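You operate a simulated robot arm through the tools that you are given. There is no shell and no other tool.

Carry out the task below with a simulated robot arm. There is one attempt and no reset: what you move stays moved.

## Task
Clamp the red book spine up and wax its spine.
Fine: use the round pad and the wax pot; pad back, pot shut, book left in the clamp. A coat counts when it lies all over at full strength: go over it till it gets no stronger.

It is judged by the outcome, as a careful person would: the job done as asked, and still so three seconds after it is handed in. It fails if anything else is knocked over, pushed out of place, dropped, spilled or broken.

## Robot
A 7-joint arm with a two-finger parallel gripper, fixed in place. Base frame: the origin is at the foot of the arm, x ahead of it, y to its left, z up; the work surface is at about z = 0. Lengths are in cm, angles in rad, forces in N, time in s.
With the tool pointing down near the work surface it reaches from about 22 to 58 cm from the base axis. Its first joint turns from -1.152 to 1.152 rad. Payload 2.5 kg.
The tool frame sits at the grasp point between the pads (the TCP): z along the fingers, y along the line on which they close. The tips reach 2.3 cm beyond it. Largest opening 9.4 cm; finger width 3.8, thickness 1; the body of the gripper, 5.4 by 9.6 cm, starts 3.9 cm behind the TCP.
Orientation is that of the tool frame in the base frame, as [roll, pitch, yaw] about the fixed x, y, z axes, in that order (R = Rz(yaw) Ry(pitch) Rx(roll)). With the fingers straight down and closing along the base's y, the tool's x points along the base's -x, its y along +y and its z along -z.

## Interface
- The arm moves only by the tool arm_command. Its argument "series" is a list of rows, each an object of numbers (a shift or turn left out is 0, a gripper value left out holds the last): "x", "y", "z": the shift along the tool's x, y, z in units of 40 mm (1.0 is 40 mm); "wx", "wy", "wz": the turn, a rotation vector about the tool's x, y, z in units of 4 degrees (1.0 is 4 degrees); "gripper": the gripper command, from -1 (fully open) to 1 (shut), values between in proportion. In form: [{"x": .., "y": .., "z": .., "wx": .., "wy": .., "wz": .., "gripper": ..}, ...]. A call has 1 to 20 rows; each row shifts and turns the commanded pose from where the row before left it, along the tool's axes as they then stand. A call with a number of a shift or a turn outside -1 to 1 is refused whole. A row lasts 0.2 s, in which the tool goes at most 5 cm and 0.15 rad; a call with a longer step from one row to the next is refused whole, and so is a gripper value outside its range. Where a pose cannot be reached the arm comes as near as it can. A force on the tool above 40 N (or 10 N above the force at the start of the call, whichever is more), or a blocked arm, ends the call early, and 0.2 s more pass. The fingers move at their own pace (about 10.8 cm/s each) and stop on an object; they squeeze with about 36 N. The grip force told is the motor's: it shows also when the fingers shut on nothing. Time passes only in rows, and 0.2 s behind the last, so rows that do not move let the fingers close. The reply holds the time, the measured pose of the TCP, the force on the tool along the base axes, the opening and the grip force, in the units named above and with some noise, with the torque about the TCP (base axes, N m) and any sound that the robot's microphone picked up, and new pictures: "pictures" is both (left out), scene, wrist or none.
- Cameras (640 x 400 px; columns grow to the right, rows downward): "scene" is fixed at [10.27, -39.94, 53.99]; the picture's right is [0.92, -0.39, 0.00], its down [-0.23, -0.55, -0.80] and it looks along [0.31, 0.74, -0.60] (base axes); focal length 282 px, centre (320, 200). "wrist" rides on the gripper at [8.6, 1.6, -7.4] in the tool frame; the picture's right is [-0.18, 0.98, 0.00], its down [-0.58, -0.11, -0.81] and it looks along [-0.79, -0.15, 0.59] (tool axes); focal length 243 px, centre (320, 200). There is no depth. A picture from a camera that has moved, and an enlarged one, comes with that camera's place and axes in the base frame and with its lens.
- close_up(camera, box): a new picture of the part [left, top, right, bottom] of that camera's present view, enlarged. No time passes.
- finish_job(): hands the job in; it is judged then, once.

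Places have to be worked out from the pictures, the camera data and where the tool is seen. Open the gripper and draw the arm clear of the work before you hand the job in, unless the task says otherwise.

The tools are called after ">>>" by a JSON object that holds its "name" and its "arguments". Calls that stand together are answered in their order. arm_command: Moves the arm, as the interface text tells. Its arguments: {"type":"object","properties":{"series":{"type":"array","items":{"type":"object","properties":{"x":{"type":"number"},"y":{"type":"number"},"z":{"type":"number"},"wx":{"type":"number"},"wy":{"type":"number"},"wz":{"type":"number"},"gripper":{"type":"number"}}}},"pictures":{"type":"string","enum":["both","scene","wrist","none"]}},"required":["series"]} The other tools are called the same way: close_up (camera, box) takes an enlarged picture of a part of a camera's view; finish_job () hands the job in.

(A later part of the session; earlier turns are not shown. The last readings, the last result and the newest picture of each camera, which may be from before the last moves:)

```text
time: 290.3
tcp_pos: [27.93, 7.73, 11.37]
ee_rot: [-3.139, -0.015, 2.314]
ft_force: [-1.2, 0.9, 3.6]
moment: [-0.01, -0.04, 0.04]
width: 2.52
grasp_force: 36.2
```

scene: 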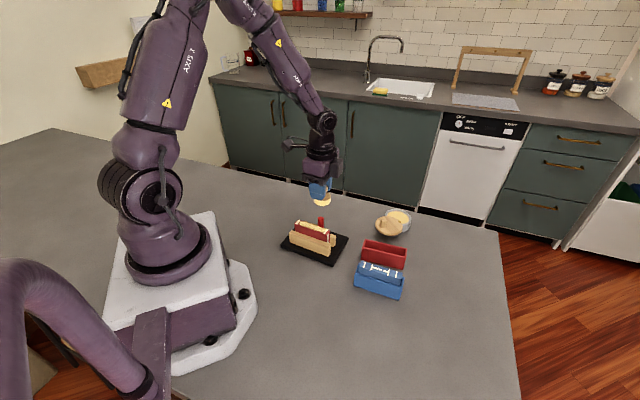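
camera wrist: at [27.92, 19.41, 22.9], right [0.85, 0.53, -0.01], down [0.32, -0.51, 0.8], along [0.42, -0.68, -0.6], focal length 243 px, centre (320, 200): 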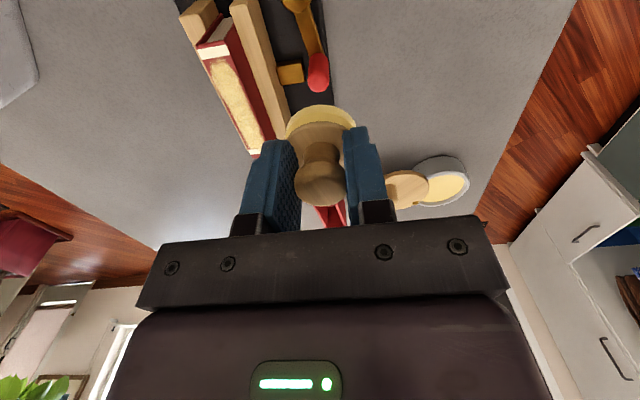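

>>> {"name": "arm_command", "arguments": {"series": [{"z": 0.01, "gripper": 1}, {}], "pictures": "none"}}

>>> {"name": "arm_command", "arguments": {"series": [{"x": 0.12, "gripper": 1}, {"x": 0.12}, {"x": 0.12}, {"x": 0.12}, {"x": 0.12}, {"x": 0.12}, {"x": -0.12}, {"x": -0.12}, {"x": 0.12}, {"x": 0.12}, {}], "pictures": "none"}}

>>> {"name": "arm_command", "arguments": {"series": [{"x": -0.13, "gripper": 1}, {"x": -0.13}, {"x": -0.13}, {"x": -0.13}, {"x": -0.13}, {"x": -0.13}, {"x": -0.13}, {"x": -0.13}, {"x": -0.13}, {"x": -0.13}, {"x": -0.13}, {"x": -0.1}, {}], "pictures": "scene"}}

>>> {"name": "close_up", "arguments": {"camera": "scene", "box": [304, 218, 324, 234]}}

```text
time: 290.9
tcp_pos: [27.9, 7.72, 11.36]
ee_rot: [-3.138, -0.015, 2.313]
ft_force: [-0.8, -1.0, 8.0]
moment: [-0.17, -0.07, -0.09]
width: 2.52
grasp_force: 36.1
```

```text
time: 293.3
tcp_pos: [25.88, 9.84, 11.49]
ee_rot: [-3.139, -0.015, 2.313]
ft_force: [-0.2, 0.1, 0.2]
moment: [-0.02, 0.01, -0.02]
width: 2.56
grasp_force: 36.2
```

```text
time: 296.1
tcp_pos: [30.03, 5.51, 11.31]
ee_rot: [-3.139, -0.015, 2.314]
ft_force: [-1.2, 1.9, 3.9]
moment: [0.02, 0.02, -0.01]
width: 2.55
grasp_force: 36.6
```

scene: 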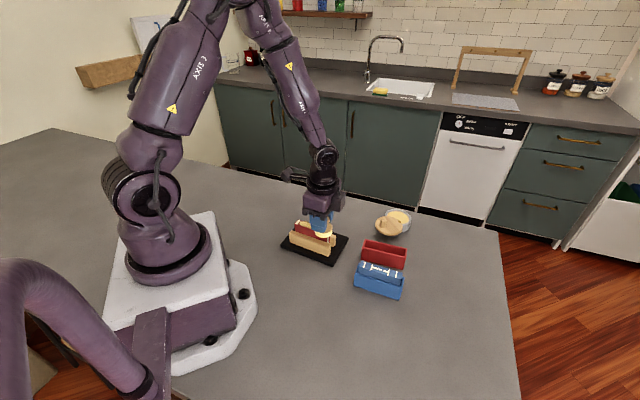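

```text
16.00 times, centred on (314, 226) of scene
camera zoom: at [10.27, -39.94, 53.99], right [0.92, -0.39, 0.0], down [-0.23, -0.55, -0.8], along [0.31, 0.74, -0.6], focal length 4503 px, centre (416, -216)
```

zoom: 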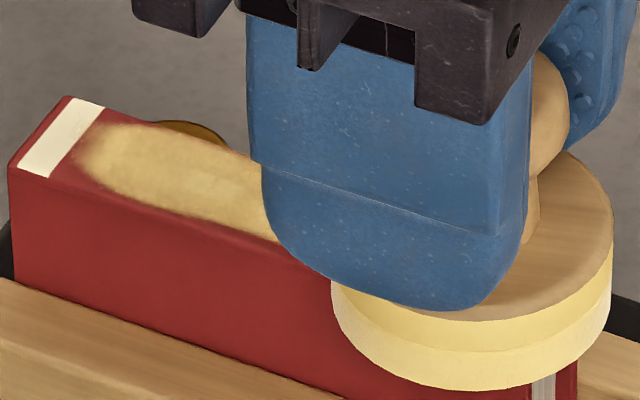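

The offset pass changed nothing, so the film is at its full strength and its border is simply how it shows. Now I return the pad: lift and carry it to its original spot (42.45, 16.1).

>>> {"name": "arm_command", "arguments": {"series": [{"z": -0.3, "gripper": 1}, {"z": -0.4}, {"z": -0.3}, {"y": 0.15}, {"y": 0.3, "x": -0.01}, {"y": 0.3, "x": -0.01}, {"y": 0.3, "x": -0.01}, {"y": 0.3, "x": -0.01}, {"y": 0.3, "x": -0.01}, {"y": 0.3, "x": -0.01}, {"y": 0.3, "x": -0.01}, {"y": 0.3}, {"y": 0.3}, {"y": 0.3}, {"y": 0.3}, {"y": 0.3}, {"y": 0.3}, {"y": 0.07}, {}], "pictures": "both"}}

>>> {"name": "close_up", "arguments": {"camera": "scene", "box": [300, 212, 340, 248]}}

>>> {"name": "close_up", "arguments": {"camera": "wrist", "box": [230, 80, 410, 220]}}

```text
time: 300.1
tcp_pos: [42.57, 16.35, 15.2]
ee_rot: [-3.138, -0.016, 2.314]
ft_force: [-0.7, 0.3, -0.5]
moment: [0.0, -0.03, -0.03]
width: 2.54
grasp_force: 35.6
camera wrist: at [37.86, 23.75, 22.78], right [0.85, 0.53, -0.01], down [0.32, -0.51, 0.8], along [0.42, -0.68, -0.6], focal length 243 px, centre (320, 200)
```

scene: 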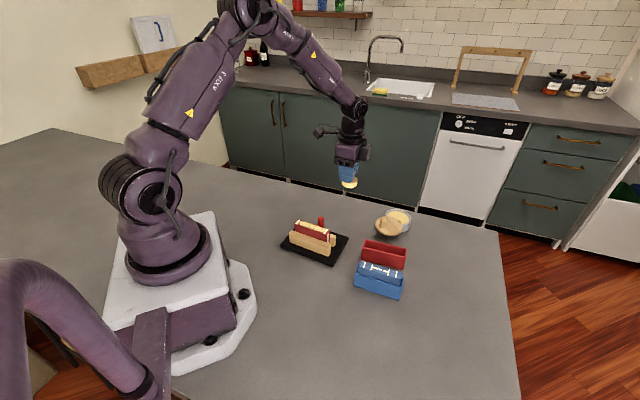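
wrist: 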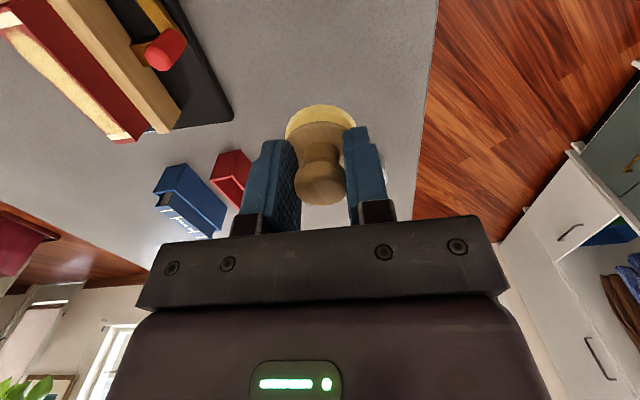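

```text
11.11 times, centred on (320, 230) of scene
camera zoom: at [10.27, -39.94, 53.99], right [0.92, -0.39, 0.0], down [-0.23, -0.55, -0.8], along [0.31, 0.74, -0.6], focal length 3127 px, centre (320, -133)
```

zoom: 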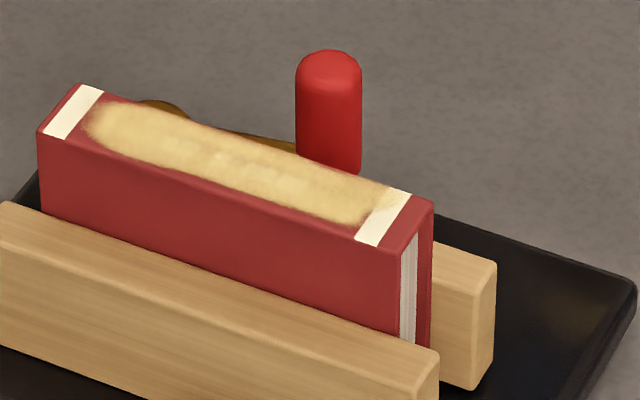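

```text
2.86 times, centred on (320, 150) of wrist
camera zoom: at [37.86, 23.75, 22.78], right [0.85, 0.53, -0.01], down [0.32, -0.51, 0.8], along [0.42, -0.68, -0.6], focal length 693 px, centre (320, 343)
```

zoom: 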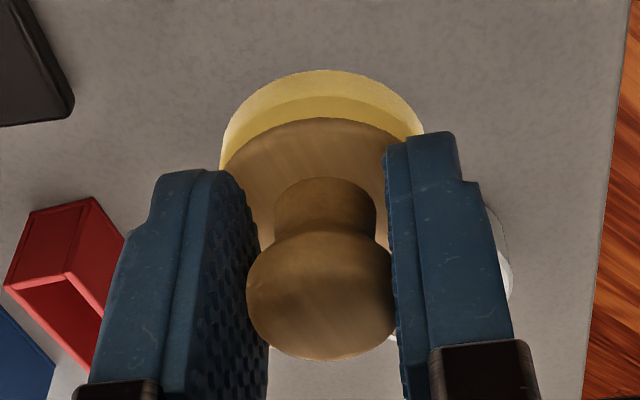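

The spine is unobstructed now. I take the same reference close-ups as before to compare strength.

>>> {"name": "close_up", "arguments": {"camera": "scene", "box": [304, 218, 324, 234]}}

>>> {"name": "close_up", "arguments": {"camera": "scene", "box": [318, 222, 338, 238]}}

```text
16.00 times, centred on (314, 226) of scene
camera zoom: at [10.27, -39.94, 53.99], right [0.92, -0.39, 0.0], down [-0.23, -0.55, -0.8], along [0.31, 0.74, -0.6], focal length 4503 px, centre (416, -216)
```

zoom: 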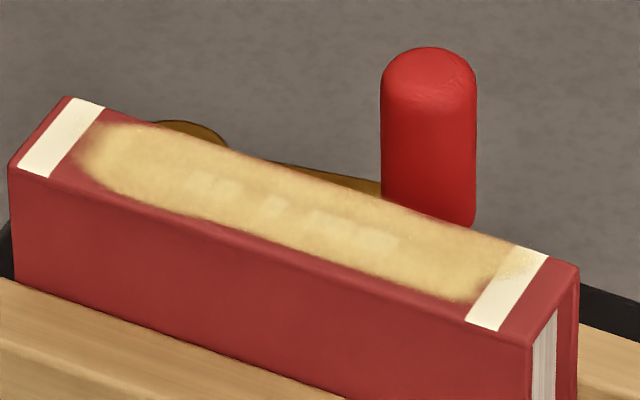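

```text
16.00 times, centred on (328, 230) of scene
camera zoom: at [10.27, -39.94, 53.99], right [0.92, -0.39, 0.0], down [-0.23, -0.55, -0.8], along [0.31, 0.74, -0.6], focal length 4503 px, centre (192, -280)
```

zoom: 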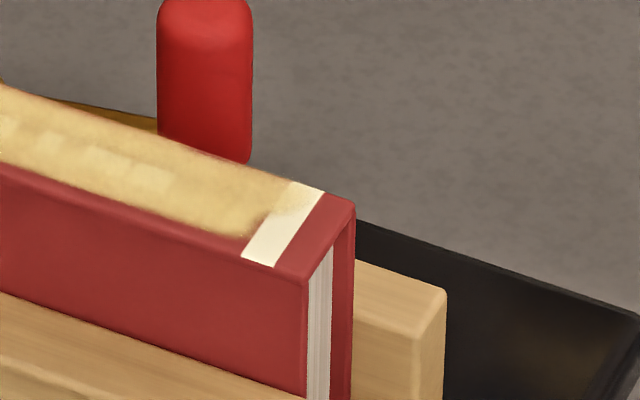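

The film is the same as before this last round: no stronger, so it's done. I lower the pad to its original place on the table.

>>> {"name": "arm_command", "arguments": {"series": [{"x": 0.036, "y": -0.02, "z": 0.3, "gripper": 1}, {"z": 0.4}, {"z": 0.4}, {"z": 0.4}, {"z": 0.4}, {"z": 0.4}, {"z": 0.25}, {}], "pictures": "none"}}

>>> {"name": "close_up", "arguments": {"camera": "scene", "box": [325, 180, 369, 225]}}

```text
time: 301.9
tcp_pos: [42.19, 16.51, 4.88]
ee_rot: [-3.14, -0.017, 2.312]
ft_force: [0.8, 0.3, -0.4]
moment: [0.0, 0.01, 0.0]
width: 2.55
grasp_force: 36.1
```

```text
8.89 times, centred on (347, 202) of scene
camera zoom: at [10.27, -39.94, 53.99], right [0.92, -0.39, 0.0], down [-0.23, -0.55, -0.8], along [0.31, 0.74, -0.6], focal length 2502 px, centre (80, 178)
```

zoom: 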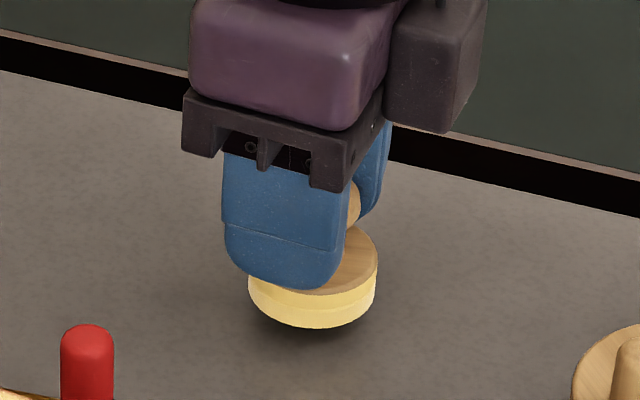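

The pad is about 0.35 cm off its original spot by the scene view; I correct that and lower to touch the table.

>>> {"name": "arm_command", "arguments": {"series": [{"x": -0.08, "y": -0.03, "gripper": 1}, {"z": 0.1}, {"z": 0.08}, {}], "pictures": "none"}}

>>> {"name": "arm_command", "arguments": {"series": [{"z": 0.03, "gripper": 1}, {}], "pictures": "none"}}

>>> {"name": "arm_command", "arguments": {"series": [{"z": 0.03, "gripper": 1}, {}], "pictures": "none"}}

```text
time: 302.9
tcp_pos: [42.28, 16.23, 4.24]
ee_rot: [-3.139, -0.015, 2.312]
ft_force: [-0.3, 0.0, -0.2]
moment: [0.03, 0.02, 0.0]
width: 2.55
grasp_force: 36.0
```

```text
time: 303.5
tcp_pos: [42.31, 16.08, 4.09]
ee_rot: [-3.139, -0.017, 2.313]
ft_force: [0.1, 0.6, -0.3]
moment: [-0.03, 0.02, -0.04]
width: 2.55
grasp_force: 36.2
```

```text
time: 304.1
tcp_pos: [42.27, 16.14, 4.07]
ee_rot: [-3.139, -0.015, 2.313]
ft_force: [-0.1, -0.7, -1.2]
moment: [0.0, 0.01, 0.0]
width: 2.54
grasp_force: 36.2
```

>>> {"name": "arm_command", "arguments": {"series": [{"z": 0.03, "gripper": 1}, {}], "pictures": "none"}}

>>> {"name": "arm_command", "arguments": {"series": [{"z": 0.02, "gripper": 1}, {}], "pictures": "scene"}}

>>> {"name": "close_up", "arguments": {"camera": "scene", "box": [325, 180, 369, 225]}}

```text
time: 304.7
tcp_pos: [42.1, 15.99, 4.04]
ee_rot: [-3.137, -0.016, 2.312]
ft_force: [-3.1, -1.1, 6.3]
moment: [-0.13, -0.05, -0.06]
width: 2.51
grasp_force: 35.8
```

```text
time: 305.3
tcp_pos: [42.28, 16.23, 3.93]
ee_rot: [-3.141, -0.017, 2.311]
ft_force: [-8.7, -3.6, 22.1]
moment: [-0.34, 0.01, -0.13]
width: 2.56
grasp_force: 35.8
```

scene: 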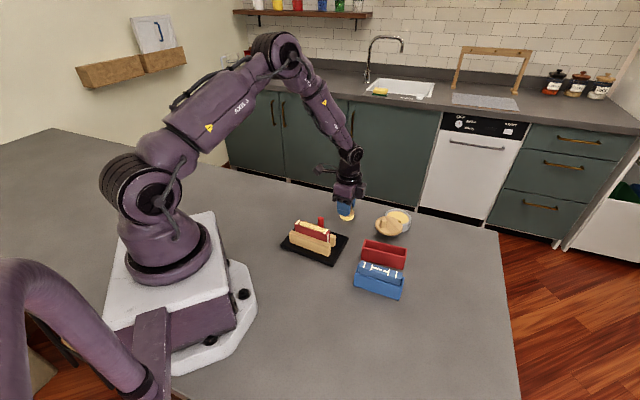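

```text
8.89 times, centred on (347, 202) of scene
camera zoom: at [10.26, -39.95, 53.99], right [0.92, -0.39, 0.0], down [-0.23, -0.55, -0.8], along [0.31, 0.74, -0.6], focal length 2502 px, centre (80, 178)
```

zoom: 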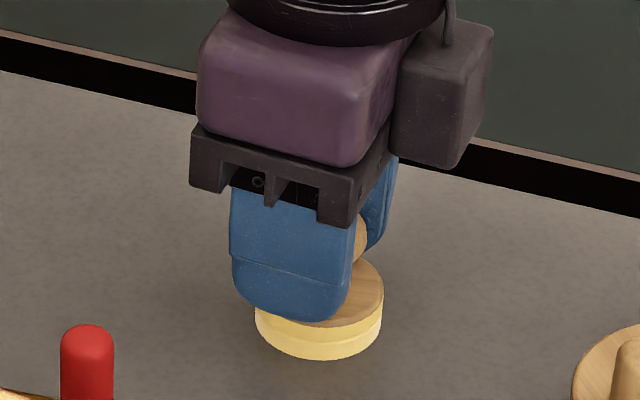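

The pad stands on the table within about 0.2 cm of its original spot. I ease the pressure, nudge 0.2 cm, set down and release.

>>> {"name": "arm_command", "arguments": {"series": [{"z": -0.05, "gripper": 1}, {"y": 0.05, "x": 0.02}, {"z": 0.03}, {}], "pictures": "none"}}

>>> {"name": "arm_command", "arguments": {"series": [{"z": 0.008, "gripper": 1}, {}], "pictures": "none"}}

```text
time: 306.3
tcp_pos: [42.37, 16.35, 3.95]
ee_rot: [-3.138, -0.018, 2.314]
ft_force: [-4.0, -0.5, 7.1]
moment: [-0.02, -0.01, -0.02]
width: 2.57
grasp_force: 35.9
```

```text
time: 306.9
tcp_pos: [42.35, 16.28, 3.9]
ee_rot: [-3.138, -0.015, 2.316]
ft_force: [-1.0, 1.1, 3.0]
moment: [0.0, -0.03, 0.0]
width: 2.53
grasp_force: 36.3
```

Light contact with the table (3–7 N). I open the fingers and rise straight up.

>>> {"name": "arm_command", "arguments": {"series": [{"gripper": 0.3}, {"gripper": 0.0}, {"gripper": -0.1}, {"z": -0.2}, {"z": -0.4}, {"z": -0.6}, {"z": -0.8}, {"z": -0.8}, {}], "pictures": "both"}}

>>> {"name": "close_up", "arguments": {"camera": "scene", "box": [325, 190, 369, 230]}}

```text
time: 308.9
tcp_pos: [42.64, 16.27, 15.23]
ee_rot: [-3.139, -0.016, 2.315]
ft_force: [-0.1, 0.1, -0.2]
moment: [0.0, -0.01, -0.03]
width: 5.18
grasp_force: 0.0
camera wrist: at [37.98, 23.7, 22.84], right [0.85, 0.53, -0.01], down [0.32, -0.51, 0.8], along [0.42, -0.68, -0.6], focal length 243 px, centre (320, 200)
```

scene: 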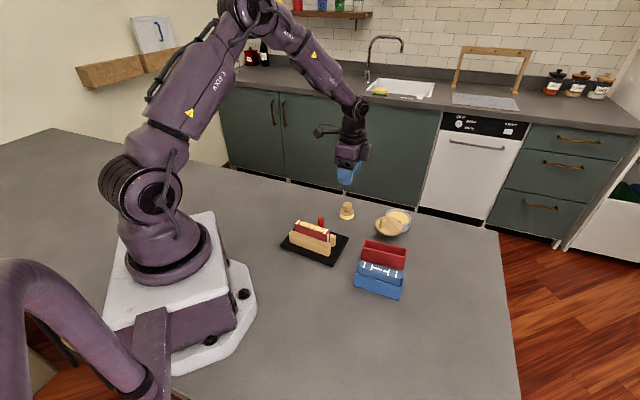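
wrist: 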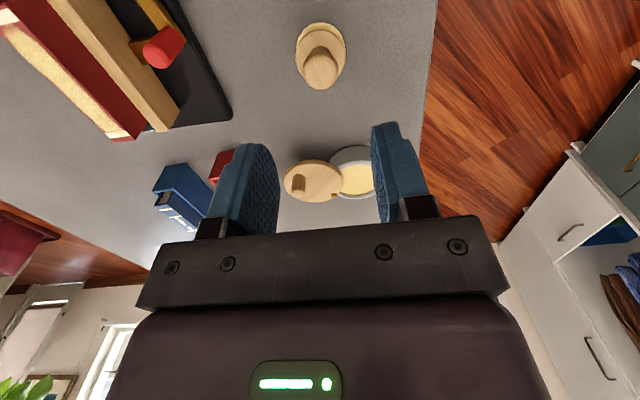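

```text
10.00 times, centred on (347, 210) of scene
camera zoom: at [10.27, -39.94, 53.99], right [0.92, -0.39, 0.0], down [-0.23, -0.55, -0.8], along [0.31, 0.74, -0.6], focal length 2815 px, centre (50, 100)
```

zoom: 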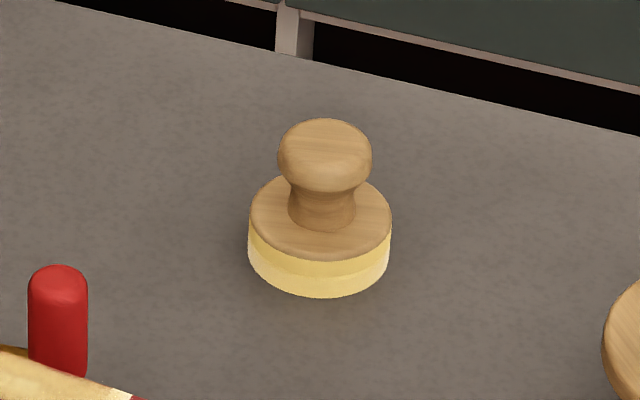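

The pad is back at its spot (42.55, 16.33), upright. Now the lid: I turn the gripper to yaw ≈250° and go above the lid knob at about (46.95, 4.4).

>>> {"name": "arm_command", "arguments": {"series": [{"wy": -0.23, "wz": -1, "gripper": 0.2}, {"wz": -1}, {"wz": -1}, {"wz": -1}, {"wz": -1}, {"wz": -1}, {"wz": -1}, {"wz": -1}, {"wz": -1}, {"wz": -1}, {"wz": -1}, {"wz": -1}, {"wz": -1}, {"wz": -1}, {"wz": -1}, {}], "pictures": "none"}}

>>> {"name": "arm_command", "arguments": {"series": [{"wz": -1}, {"wz": -1}, {"wz": -1}, {"wz": -1}, {"wz": -1}, {"wz": -1}, {"wz": -1}, {"wz": -1}, {"wz": -1}, {"wz": -1}, {"wz": -1}, {"wz": -1}, {"wz": -1}, {"wz": -1}, {"x": 0.6, "y": -0.51}, {"x": 0.6, "y": -0.51}, {"x": 0.6, "y": -0.51}, {"x": 0.6, "y": -0.51}, {}], "pictures": "both"}}

>>> {"name": "close_up", "arguments": {"camera": "wrist", "box": [200, 0, 430, 160]}}

>>> {"name": "close_up", "arguments": {"camera": "scene", "box": [365, 195, 425, 245]}}

```text
time: 312.3
tcp_pos: [42.49, 16.25, 15.2]
ee_rot: [-3.14, -0.002, -2.922]
ft_force: [-0.4, 0.2, 0.6]
moment: [0.02, -0.02, 0.0]
width: 3.78
grasp_force: 0.1
```

```text
time: 316.3
tcp_pos: [46.53, 4.31, 15.22]
ee_rot: [3.141, -0.004, -1.945]
ft_force: [0.4, 0.5, -0.1]
moment: [0.03, 0.01, -0.01]
width: 3.73
grasp_force: 0.0
camera wrist: at [41.86, -3.14, 22.74], right [-0.85, 0.53, 0.0], down [0.32, 0.5, 0.8], along [0.43, 0.68, -0.59], focal length 243 px, centre (320, 200)
```

scene: 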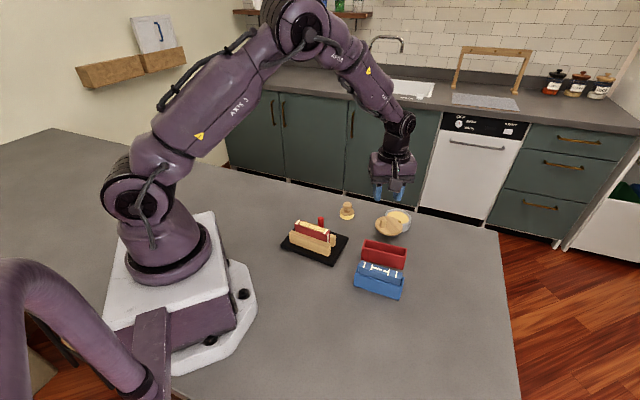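
wrist: 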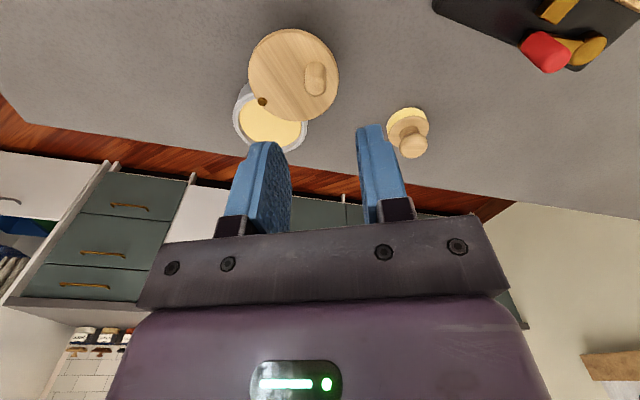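

```text
2.50 times, centred on (315, 80) of wrist
camera zoom: at [41.86, -3.14, 22.74], right [-0.85, 0.53, 0.0], down [0.32, 0.5, 0.8], along [0.43, 0.68, -0.59], focal length 606 px, centre (332, 500)
```

zoom: 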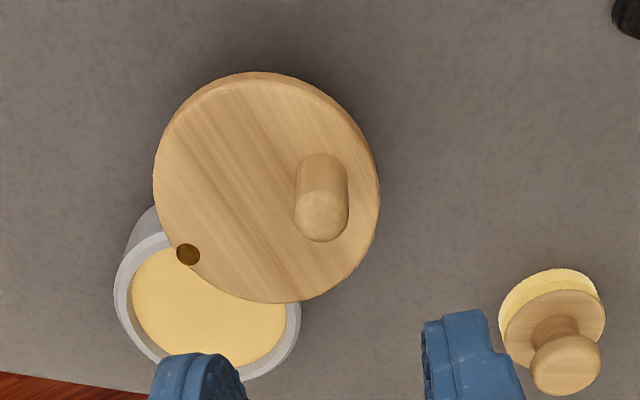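

```text
8.00 times, centred on (395, 220) of scene
camera zoom: at [10.27, -39.94, 53.99], right [0.92, -0.39, 0.0], down [-0.23, -0.55, -0.8], along [0.31, 0.74, -0.6], focal length 2252 px, centre (-280, 40)
```

zoom: 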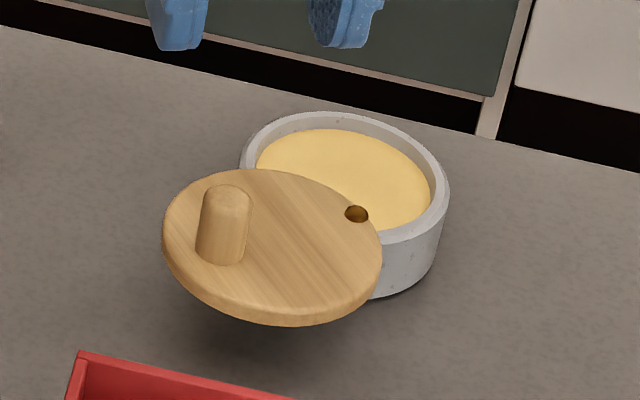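

The knob is at about (46.97, 4.55) and the pin at (52.1, 4.3). I centre over the knob and descend around it.

>>> {"name": "arm_command", "arguments": {"series": [{"x": -0.088, "y": -0.08, "z": 0.4}, {"z": 0.6}, {"z": 0.5}, {"z": 0.3}, {}], "pictures": "wrist"}}

>>> {"name": "close_up", "arguments": {"camera": "wrist", "box": [200, 20, 430, 230]}}

>>> {"name": "close_up", "arguments": {"camera": "scene", "box": [360, 185, 425, 245]}}

```text
time: 317.5
tcp_pos: [46.97, 4.69, 7.98]
ee_rot: [3.141, -0.004, -1.945]
ft_force: [1.0, -0.1, 0.2]
moment: [-0.05, 0.01, -0.05]
width: 3.74
grasp_force: 0.1
camera wrist: at [42.23, -2.82, 15.46], right [-0.85, 0.53, 0.0], down [0.32, 0.5, 0.8], along [0.43, 0.68, -0.59], focal length 243 px, centre (320, 200)
```

wrist: 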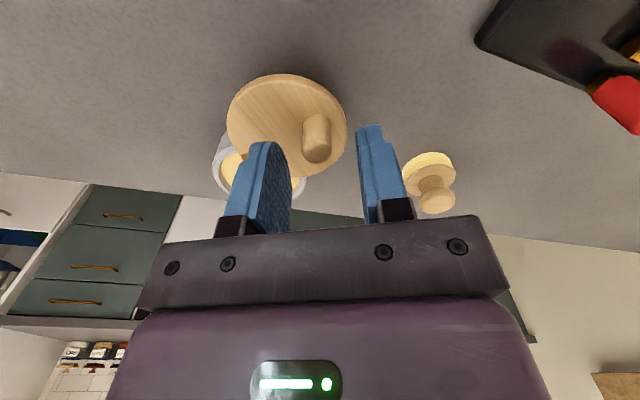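

```text
1.90 times, centred on (315, 125) of wrist
camera zoom: at [42.23, -2.82, 15.46], right [-0.85, 0.53, 0.0], down [0.32, 0.5, 0.8], along [0.43, 0.68, -0.59], focal length 462 px, centre (330, 343)
```

zoom: 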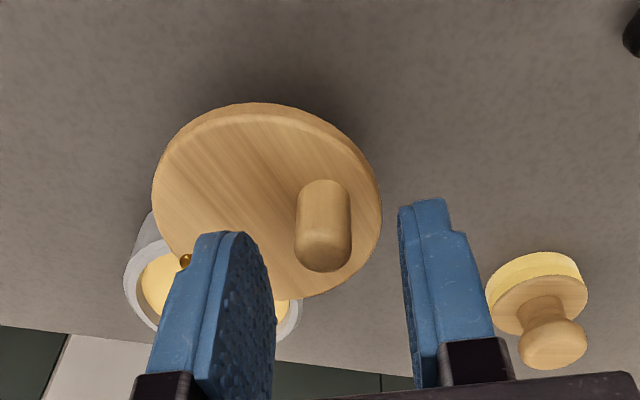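

```text
6.67 times, centred on (392, 215) of scene
camera zoom: at [10.27, -39.94, 53.99], right [0.92, -0.39, 0.0], down [-0.23, -0.55, -0.8], along [0.31, 0.74, -0.6], focal length 1876 px, centre (-163, 100)
```

zoom: 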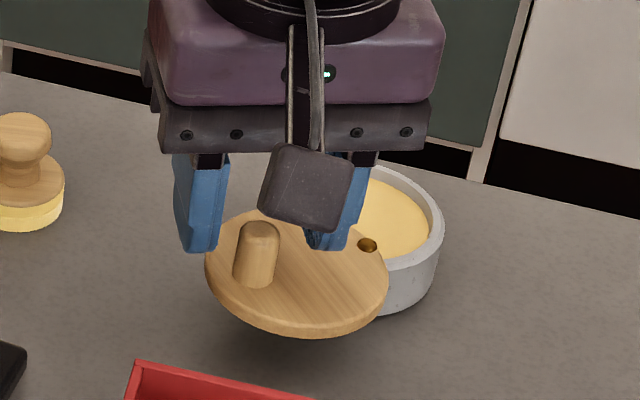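

The knob lies slightly toward one finger; I shift 0.2 cm, lower to grip height, and close gently.

>>> {"name": "arm_command", "arguments": {"series": [{"y": -0.05, "z": 0.15}, {"z": 0.14}, {}, {"gripper": 0.5}, {"gripper": 0.65}, {"gripper": 0.8}, {"gripper": 1}, {"gripper": 1}], "pictures": "none"}}

>>> {"name": "close_up", "arguments": {"camera": "scene", "box": [360, 185, 425, 245]}}

```text
time: 319.3
tcp_pos: [47.2, 4.57, 6.75]
ee_rot: [3.14, -0.003, -1.944]
ft_force: [-1.7, -0.2, 0.3]
moment: [-0.08, 0.04, -0.01]
width: 1.49
grasp_force: 36.0
```

```text
6.67 times, centred on (392, 215) of scene
camera zoom: at [10.27, -39.94, 53.99], right [0.92, -0.39, 0.0], down [-0.23, -0.55, -0.8], along [0.31, 0.74, -0.6], focal length 1876 px, centre (-163, 100)
```

zoom: 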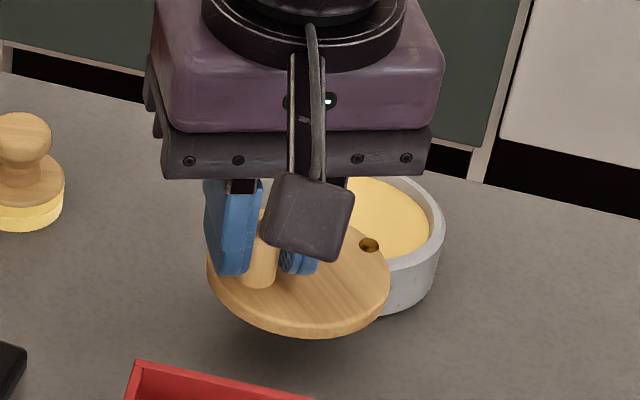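

Gripped with almost no side force. I press lightly and swing the lid clockwise 20° about the pin, checking the pot.

>>> {"name": "arm_command", "arguments": {"series": [{"z": 0.015, "gripper": 1}, {"x": -0.042, "y": 0.0133, "wz": 0.5}, {"x": -0.042, "y": 0.0133, "wz": 0.5}, {"x": -0.042, "y": 0.0133, "wz": 0.5}, {"x": -0.042, "y": 0.0133, "wz": 0.5}, {"x": -0.042, "y": 0.0133, "wz": 0.5}, {"x": -0.042, "y": 0.0133, "wz": 0.5}, {"x": -0.042, "y": 0.0133, "wz": 0.5}, {"x": -0.042, "y": 0.0133, "wz": 0.5}, {"x": -0.042, "y": 0.0133, "wz": 0.5}, {"x": -0.042, "y": 0.0133, "wz": 0.5}, {}], "pictures": "scene"}}

>>> {"name": "close_up", "arguments": {"camera": "scene", "box": [365, 165, 435, 240]}}

```text
time: 321.9
tcp_pos: [47.58, 6.21, 6.81]
ee_rot: [-3.14, 0.0, -2.296]
ft_force: [-3.3, 4.3, 18.8]
moment: [0.28, -0.22, 0.11]
width: 1.49
grasp_force: 35.7
```

scene: 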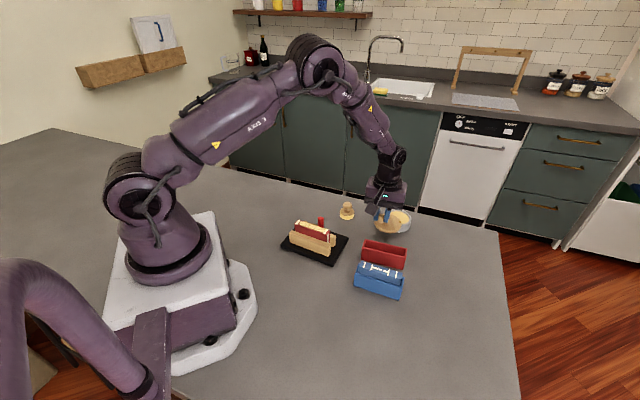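

```text
5.33 times, centred on (400, 202) of scene
camera zoom: at [10.26, -39.94, 53.99], right [0.92, -0.39, 0.0], down [-0.23, -0.55, -0.8], along [0.31, 0.74, -0.6], focal length 1501 px, centre (-107, 187)
```

zoom: 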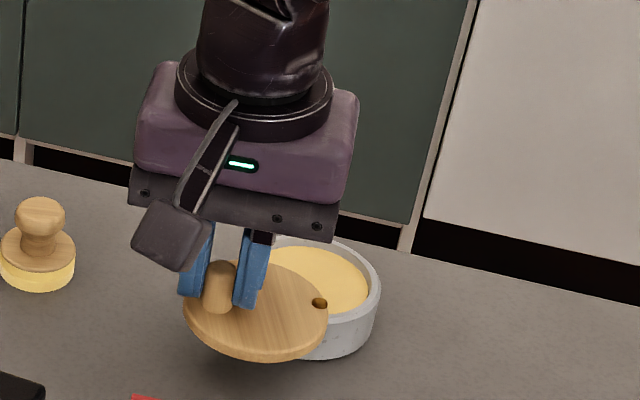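

The pot holds still. I ease the downward pressure and continue.

>>> {"name": "arm_command", "arguments": {"series": [{"z": -0.02, "gripper": 1}, {"x": -0.042, "y": 0.0133, "wz": 0.5}, {"x": -0.042, "y": 0.0133, "wz": 0.5}, {"x": -0.042, "y": 0.0133, "wz": 0.5}, {"x": -0.042, "y": 0.0133, "wz": 0.5}, {"x": -0.042, "y": 0.0133, "wz": 0.5}, {"x": -0.042, "y": 0.0133, "wz": 0.5}, {"x": -0.042, "y": 0.0133, "wz": 0.5}, {"x": -0.042, "y": 0.0133, "wz": 0.5}, {"x": -0.042, "y": 0.0133, "wz": 0.5}, {"x": -0.042, "y": 0.0133, "wz": 0.5}, {}], "pictures": "scene"}}

>>> {"name": "close_up", "arguments": {"camera": "scene", "box": [365, 165, 435, 240]}}

```text
time: 324.5
tcp_pos: [48.57, 7.66, 6.67]
ee_rot: [-3.14, -0.004, -2.644]
ft_force: [-1.1, 3.0, 5.4]
moment: [0.08, 0.07, 0.07]
width: 1.47
grasp_force: 35.6
```

scene: 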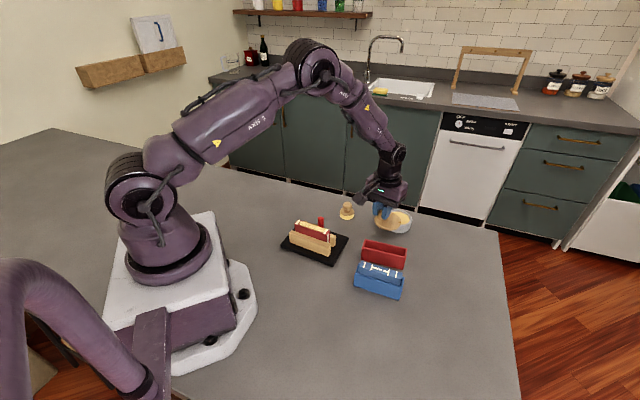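

```text
5.33 times, centred on (400, 202) of scene
camera zoom: at [10.27, -39.94, 53.99], right [0.92, -0.39, 0.0], down [-0.23, -0.55, -0.8], along [0.31, 0.74, -0.6], focal length 1501 px, centre (-107, 187)
```

zoom: 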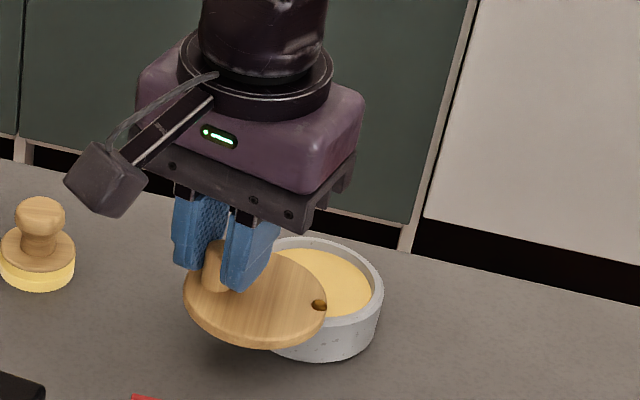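

The pot is drifting back toward its original place, fine. I continue with a tiny outward correction.

>>> {"name": "arm_command", "arguments": {"series": [{"x": 0.003, "y": 0.01, "z": 0.004, "gripper": 1}, {"x": -0.042, "y": 0.0133, "wz": 0.5}, {"x": -0.042, "y": 0.0133, "wz": 0.5}, {"x": -0.042, "y": 0.0133, "wz": 0.5}, {"x": -0.042, "y": 0.0133, "wz": 0.5}, {"x": -0.042, "y": 0.0133, "wz": 0.5}, {"x": -0.042, "y": 0.0133, "wz": 0.5}, {"x": -0.042, "y": 0.0133, "wz": 0.5}, {"x": -0.042, "y": 0.0133, "wz": 0.5}, {"x": -0.042, "y": 0.0133, "wz": 0.5}, {"x": -0.042, "y": 0.0133, "wz": 0.5}, {}], "pictures": "scene"}}

>>> {"name": "close_up", "arguments": {"camera": "scene", "box": [365, 165, 435, 240]}}

```text
time: 327.1
tcp_pos: [50.11, 8.64, 6.7]
ee_rot: [-3.14, -0.001, -2.993]
ft_force: [0.5, -2.2, 2.2]
moment: [-0.06, 0.01, -0.03]
width: 1.5
grasp_force: 35.6
```

scene: 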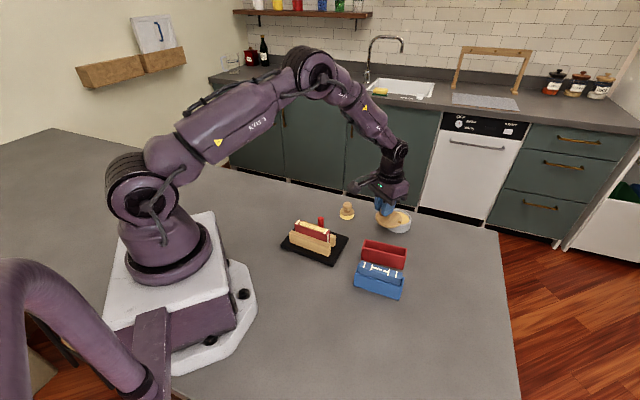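

```text
5.33 times, centred on (400, 202) of scene
camera zoom: at [10.27, -39.94, 53.99], right [0.92, -0.39, 0.0], down [-0.23, -0.55, -0.8], along [0.31, 0.74, -0.6], focal length 1501 px, centre (-107, 187)
```

zoom: 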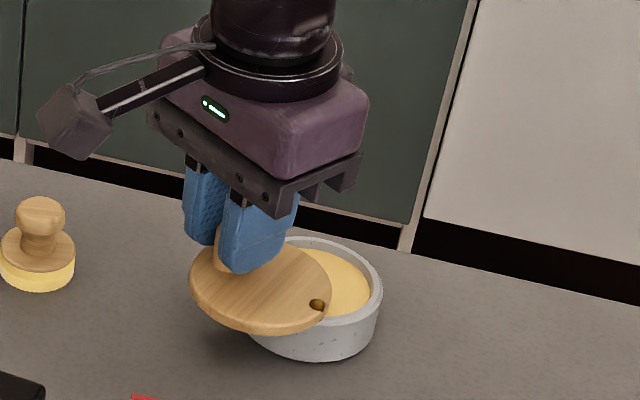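

Still smooth. I continue, with a slight press.

>>> {"name": "arm_command", "arguments": {"series": [{"z": 0.008, "gripper": 1}, {"x": -0.042, "y": 0.0133, "wz": 0.5}, {"x": -0.042, "y": 0.0133, "wz": 0.5}, {"x": -0.042, "y": 0.0133, "wz": 0.5}, {"x": -0.042, "y": 0.0133, "wz": 0.5}, {"x": -0.042, "y": 0.0133, "wz": 0.5}, {"x": -0.042, "y": 0.0133, "wz": 0.5}, {"x": -0.042, "y": 0.0133, "wz": 0.5}, {"x": -0.042, "y": 0.0133, "wz": 0.5}, {"x": -0.042, "y": 0.0133, "wz": 0.5}, {"x": -0.042, "y": 0.0133, "wz": 0.5}, {}], "pictures": "none"}}

>>> {"name": "close_up", "arguments": {"camera": "scene", "box": [365, 165, 435, 240]}}

```text
time: 329.7
tcp_pos: [51.69, 9.17, 6.73]
ee_rot: [-3.139, 0.0, 2.942]
ft_force: [-0.6, -2.9, 6.8]
moment: [-0.03, 0.07, -0.03]
width: 1.49
grasp_force: 36.3
```

```text
5.33 times, centred on (400, 202) of scene
camera zoom: at [10.27, -39.94, 53.99], right [0.92, -0.39, 0.0], down [-0.23, -0.55, -0.8], along [0.31, 0.74, -0.6], focal length 1501 px, centre (-107, 187)
```

zoom: 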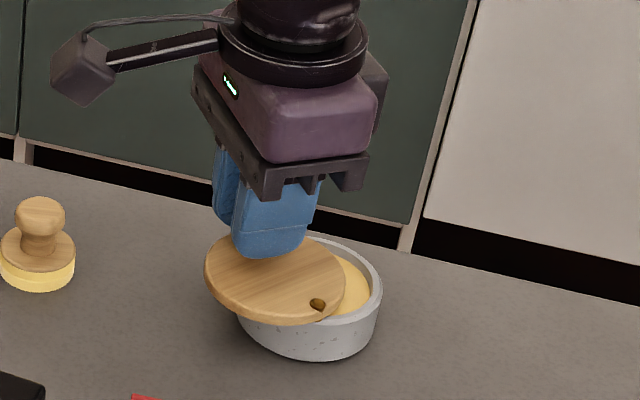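

>>> {"name": "arm_command", "arguments": {"series": [{"x": 0.0, "y": -0.006, "gripper": 1}, {"x": -0.042, "y": 0.0133, "wz": 0.5}, {"x": -0.042, "y": 0.0133, "wz": 0.5}, {"x": -0.042, "y": 0.0133, "wz": 0.5}, {"x": -0.042, "y": 0.0133, "wz": 0.5}, {"x": -0.042, "y": 0.0133, "wz": 0.5}, {"x": -0.042, "y": 0.0133, "wz": 0.5}, {"x": -0.042, "y": 0.0133, "wz": 0.5}, {"x": -0.042, "y": 0.0133, "wz": 0.5}, {"x": -0.042, "y": 0.0133, "wz": 0.5}, {"x": -0.042, "y": 0.0133, "wz": 0.5}, {}], "pictures": "none"}}

>>> {"name": "close_up", "arguments": {"camera": "scene", "box": [365, 165, 435, 240]}}

```text
time: 332.3
tcp_pos: [53.46, 8.98, 6.69]
ee_rot: [-3.14, 0.002, 2.592]
ft_force: [1.5, -2.0, 12.7]
moment: [0.08, 0.15, 0.07]
width: 1.47
grasp_force: 36.8
```

```text
5.33 times, centred on (400, 202) of scene
camera zoom: at [10.26, -39.94, 53.99], right [0.92, -0.39, 0.0], down [-0.23, -0.55, -0.8], along [0.31, 0.74, -0.6], focal length 1501 px, centre (-107, 187)
```

zoom: 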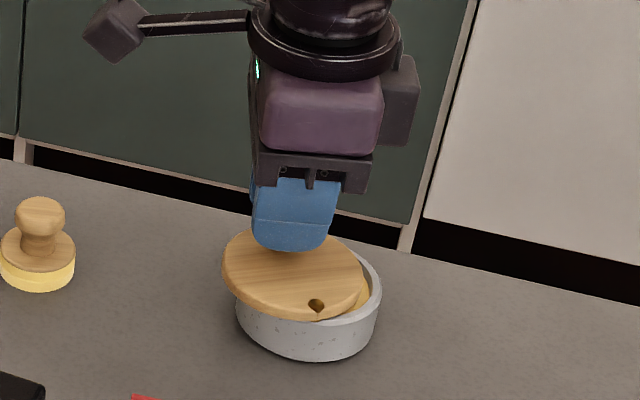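

>>> {"name": "arm_command", "arguments": {"series": [{"z": -0.006, "gripper": 1}, {"x": -0.042, "y": 0.0133, "wz": 0.5}, {"x": -0.042, "y": 0.0133, "wz": 0.5}, {"x": -0.042, "y": 0.0133, "wz": 0.5}, {"x": -0.042, "y": 0.0133, "wz": 0.5}, {"x": -0.042, "y": 0.0133, "wz": 0.5}, {"x": -0.042, "y": 0.0133, "wz": 0.5}, {"x": -0.042, "y": 0.0133, "wz": 0.5}, {"x": -0.042, "y": 0.0133, "wz": 0.5}, {"x": -0.042, "y": 0.0133, "wz": 0.5}, {}], "pictures": "both"}}

>>> {"name": "close_up", "arguments": {"camera": "scene", "box": [365, 165, 435, 240]}}

>>> {"name": "close_up", "arguments": {"camera": "wrist", "box": [200, 20, 430, 230]}}

```text
time: 334.7
tcp_pos: [54.89, 8.3, 6.69]
ee_rot: [-3.14, 0.001, 2.277]
ft_force: [-2.7, -6.0, 11.4]
moment: [-0.03, 0.24, 0.0]
width: 1.49
grasp_force: 35.9
camera wrist: at [50.48, 16.07, 14.21], right [0.87, 0.5, 0.0], down [0.3, -0.51, 0.81], along [0.4, -0.7, -0.59], focal length 243 px, centre (320, 200)
```

scene: 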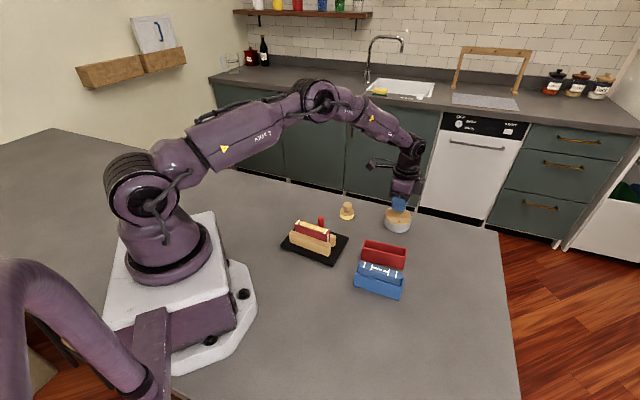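
wrist: 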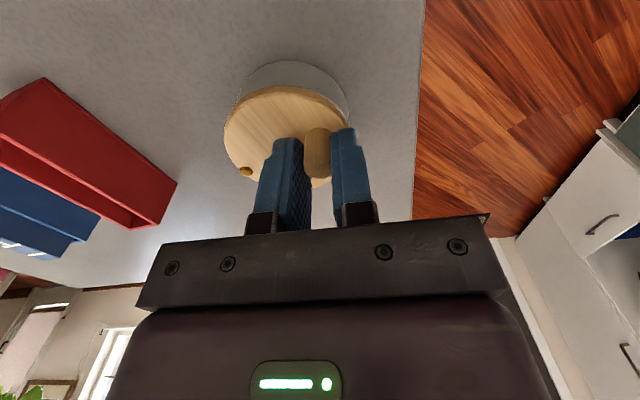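

```text
5.33 times, centred on (400, 202) of scene
camera zoom: at [10.26, -39.94, 53.99], right [0.92, -0.39, 0.0], down [-0.23, -0.55, -0.8], along [0.31, 0.74, -0.6], focal length 1501 px, centre (-107, 187)
```

zoom: 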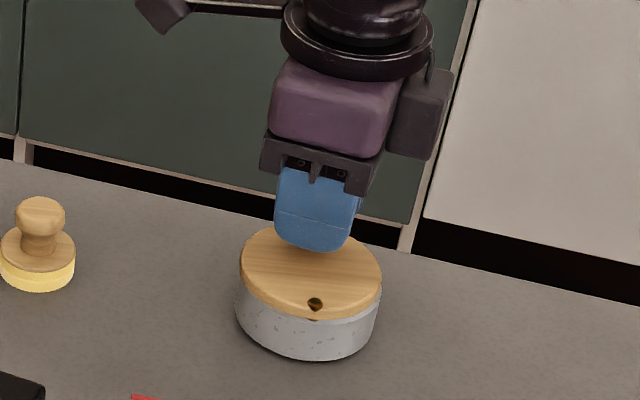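

```text
1.90 times, centred on (315, 125) of wrist
camera zoom: at [50.48, 16.07, 14.21], right [0.87, 0.5, 0.0], down [0.3, -0.51, 0.81], along [0.4, -0.7, -0.59], focal length 462 px, centre (330, 343)
```

zoom: 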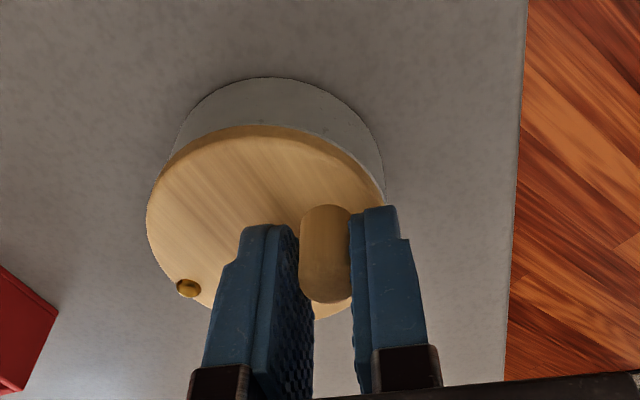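

The lid is almost shut. A few more degrees will seat it against its stop and carry the pot back the last few millimetres; I lighten the downward pressure and go on.

>>> {"name": "arm_command", "arguments": {"series": [{"z": -0.015, "gripper": 1}, {"x": -0.042, "y": 0.0133, "wz": 0.5}, {"x": -0.042, "y": 0.0133, "wz": 0.5}, {"x": -0.042, "y": 0.0133, "wz": 0.5}, {}], "pictures": "none"}}

>>> {"name": "close_up", "arguments": {"camera": "scene", "box": [365, 165, 435, 240]}}

```text
time: 335.9
tcp_pos: [55.45, 8.19, 6.79]
ee_rot: [-3.14, -0.002, 2.172]
ft_force: [-1.1, 3.1, 3.1]
moment: [0.4, 0.2, -0.09]
width: 1.51
grasp_force: 35.6
```

```text
5.33 times, centred on (400, 202) of scene
camera zoom: at [10.27, -39.94, 53.99], right [0.92, -0.39, 0.0], down [-0.23, -0.55, -0.8], along [0.31, 0.74, -0.6], focal length 1501 px, centre (-107, 187)
```

zoom: 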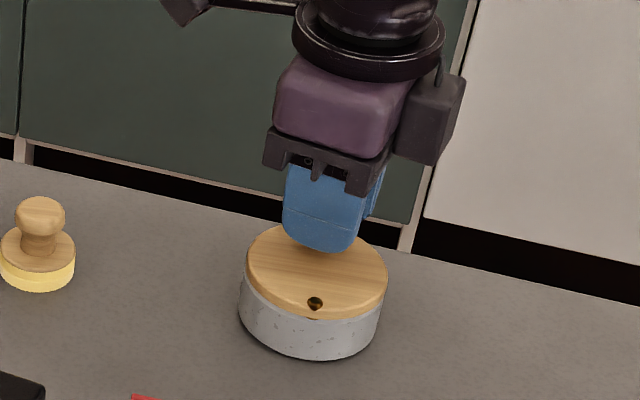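

The lid is shut (same lid-to-pot offset as at the start) and the pot is within 0.2 cm of its original place. One more 3° nudge, then I check.

>>> {"name": "arm_command", "arguments": {"series": [{"x": -0.042, "y": 0.0133, "wz": 0.5, "gripper": 1}, {"x": -0.021, "y": 0.0066, "wz": 0.25}, {}], "pictures": "none"}}

>>> {"name": "close_up", "arguments": {"camera": "scene", "box": [365, 165, 435, 240]}}

>>> {"name": "close_up", "arguments": {"camera": "scene", "box": [375, 195, 425, 240]}}

```text
time: 336.7
tcp_pos: [55.57, 7.88, 6.84]
ee_rot: [-3.139, -0.002, 2.12]
ft_force: [-3.0, 1.8, 3.0]
moment: [0.25, 0.19, 0.02]
width: 1.47
grasp_force: 35.9
```

```text
5.33 times, centred on (400, 202) of scene
camera zoom: at [10.27, -39.94, 53.99], right [0.92, -0.39, 0.0], down [-0.23, -0.55, -0.8], along [0.31, 0.74, -0.6], focal length 1501 px, centre (-107, 187)
```

zoom: 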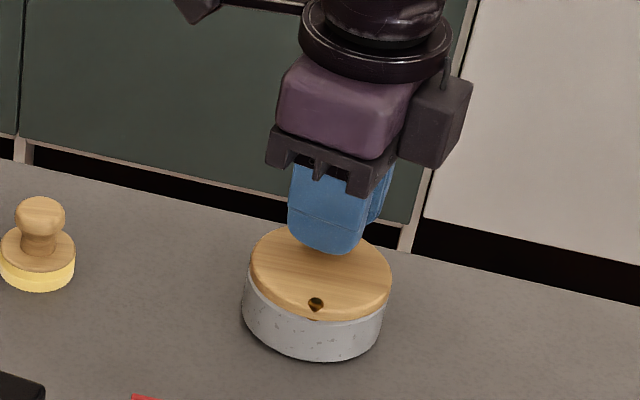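

```text
8.89 times, centred on (400, 218) of scene
camera zoom: at [10.27, -39.94, 53.99], right [0.92, -0.39, 0.0], down [-0.23, -0.55, -0.8], along [0.31, 0.74, -0.6], focal length 2502 px, centre (-391, 44)
```

zoom: 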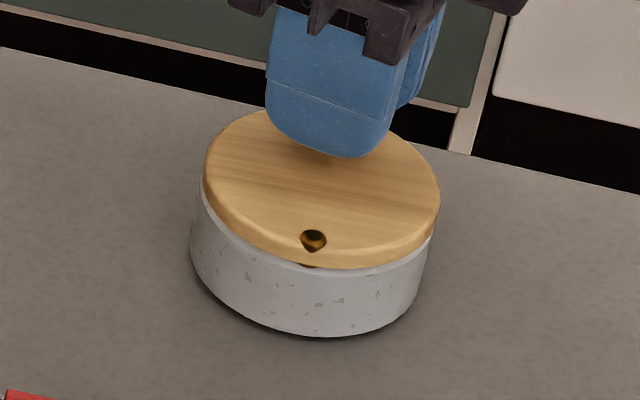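

The lid and pot match the starting picture almost exactly. I release the knob and rise.

>>> {"name": "arm_command", "arguments": {"series": [{"gripper": 0.6}, {"gripper": 0.3}, {"gripper": 0.1}, {"z": -0.3}, {"z": -0.6}, {"z": -0.8}, {"z": -0.8}, {}], "pictures": "both"}}

>>> {"name": "close_up", "arguments": {"camera": "scene", "box": [375, 195, 425, 240]}}

>>> {"name": "close_up", "arguments": {"camera": "wrist", "box": [200, 0, 430, 160]}}

```text
time: 338.5
tcp_pos: [55.62, 7.86, 16.97]
ee_rot: [-3.138, 0.002, 2.123]
ft_force: [0.3, 0.1, -0.3]
moment: [0.0, -0.03, 0.03]
width: 4.25
grasp_force: 0.1
camera wrist: at [52.37, 16.05, 24.28], right [0.93, 0.36, 0.0], down [0.21, -0.55, 0.81], along [0.29, -0.75, -0.59], focal length 243 px, centre (320, 200)
```

scene: 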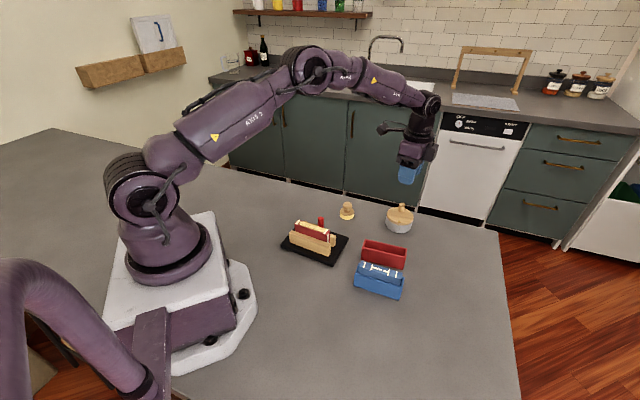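
wrist: 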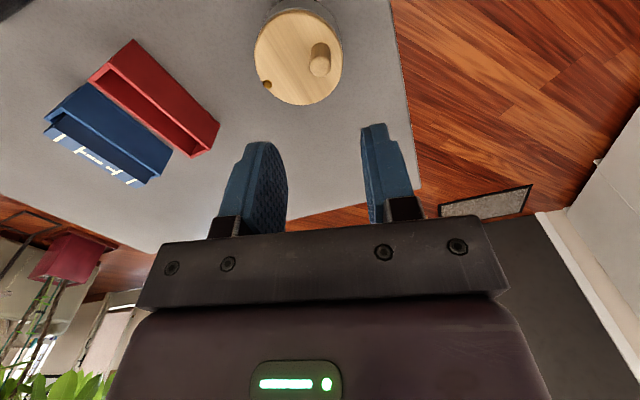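

```text
8.89 times, centred on (400, 218) of scene
camera zoom: at [10.27, -39.94, 53.99], right [0.92, -0.39, 0.0], down [-0.23, -0.55, -0.8], along [0.31, 0.74, -0.6], focal length 2502 px, centre (-391, 44)
```

zoom: 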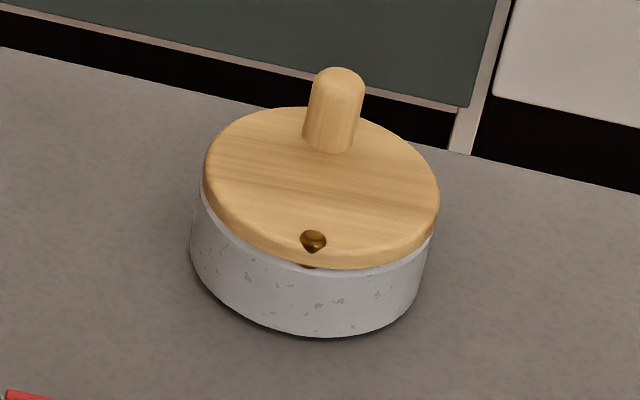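

```text
2.50 times, centred on (315, 80) of wrist
camera zoom: at [52.37, 16.05, 24.28], right [0.93, 0.36, 0.0], down [0.21, -0.55, 0.81], along [0.29, -0.75, -0.59], focal length 606 px, centre (332, 500)
```

zoom: 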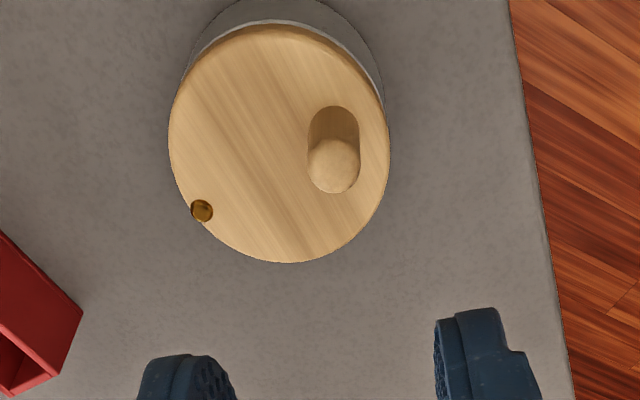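

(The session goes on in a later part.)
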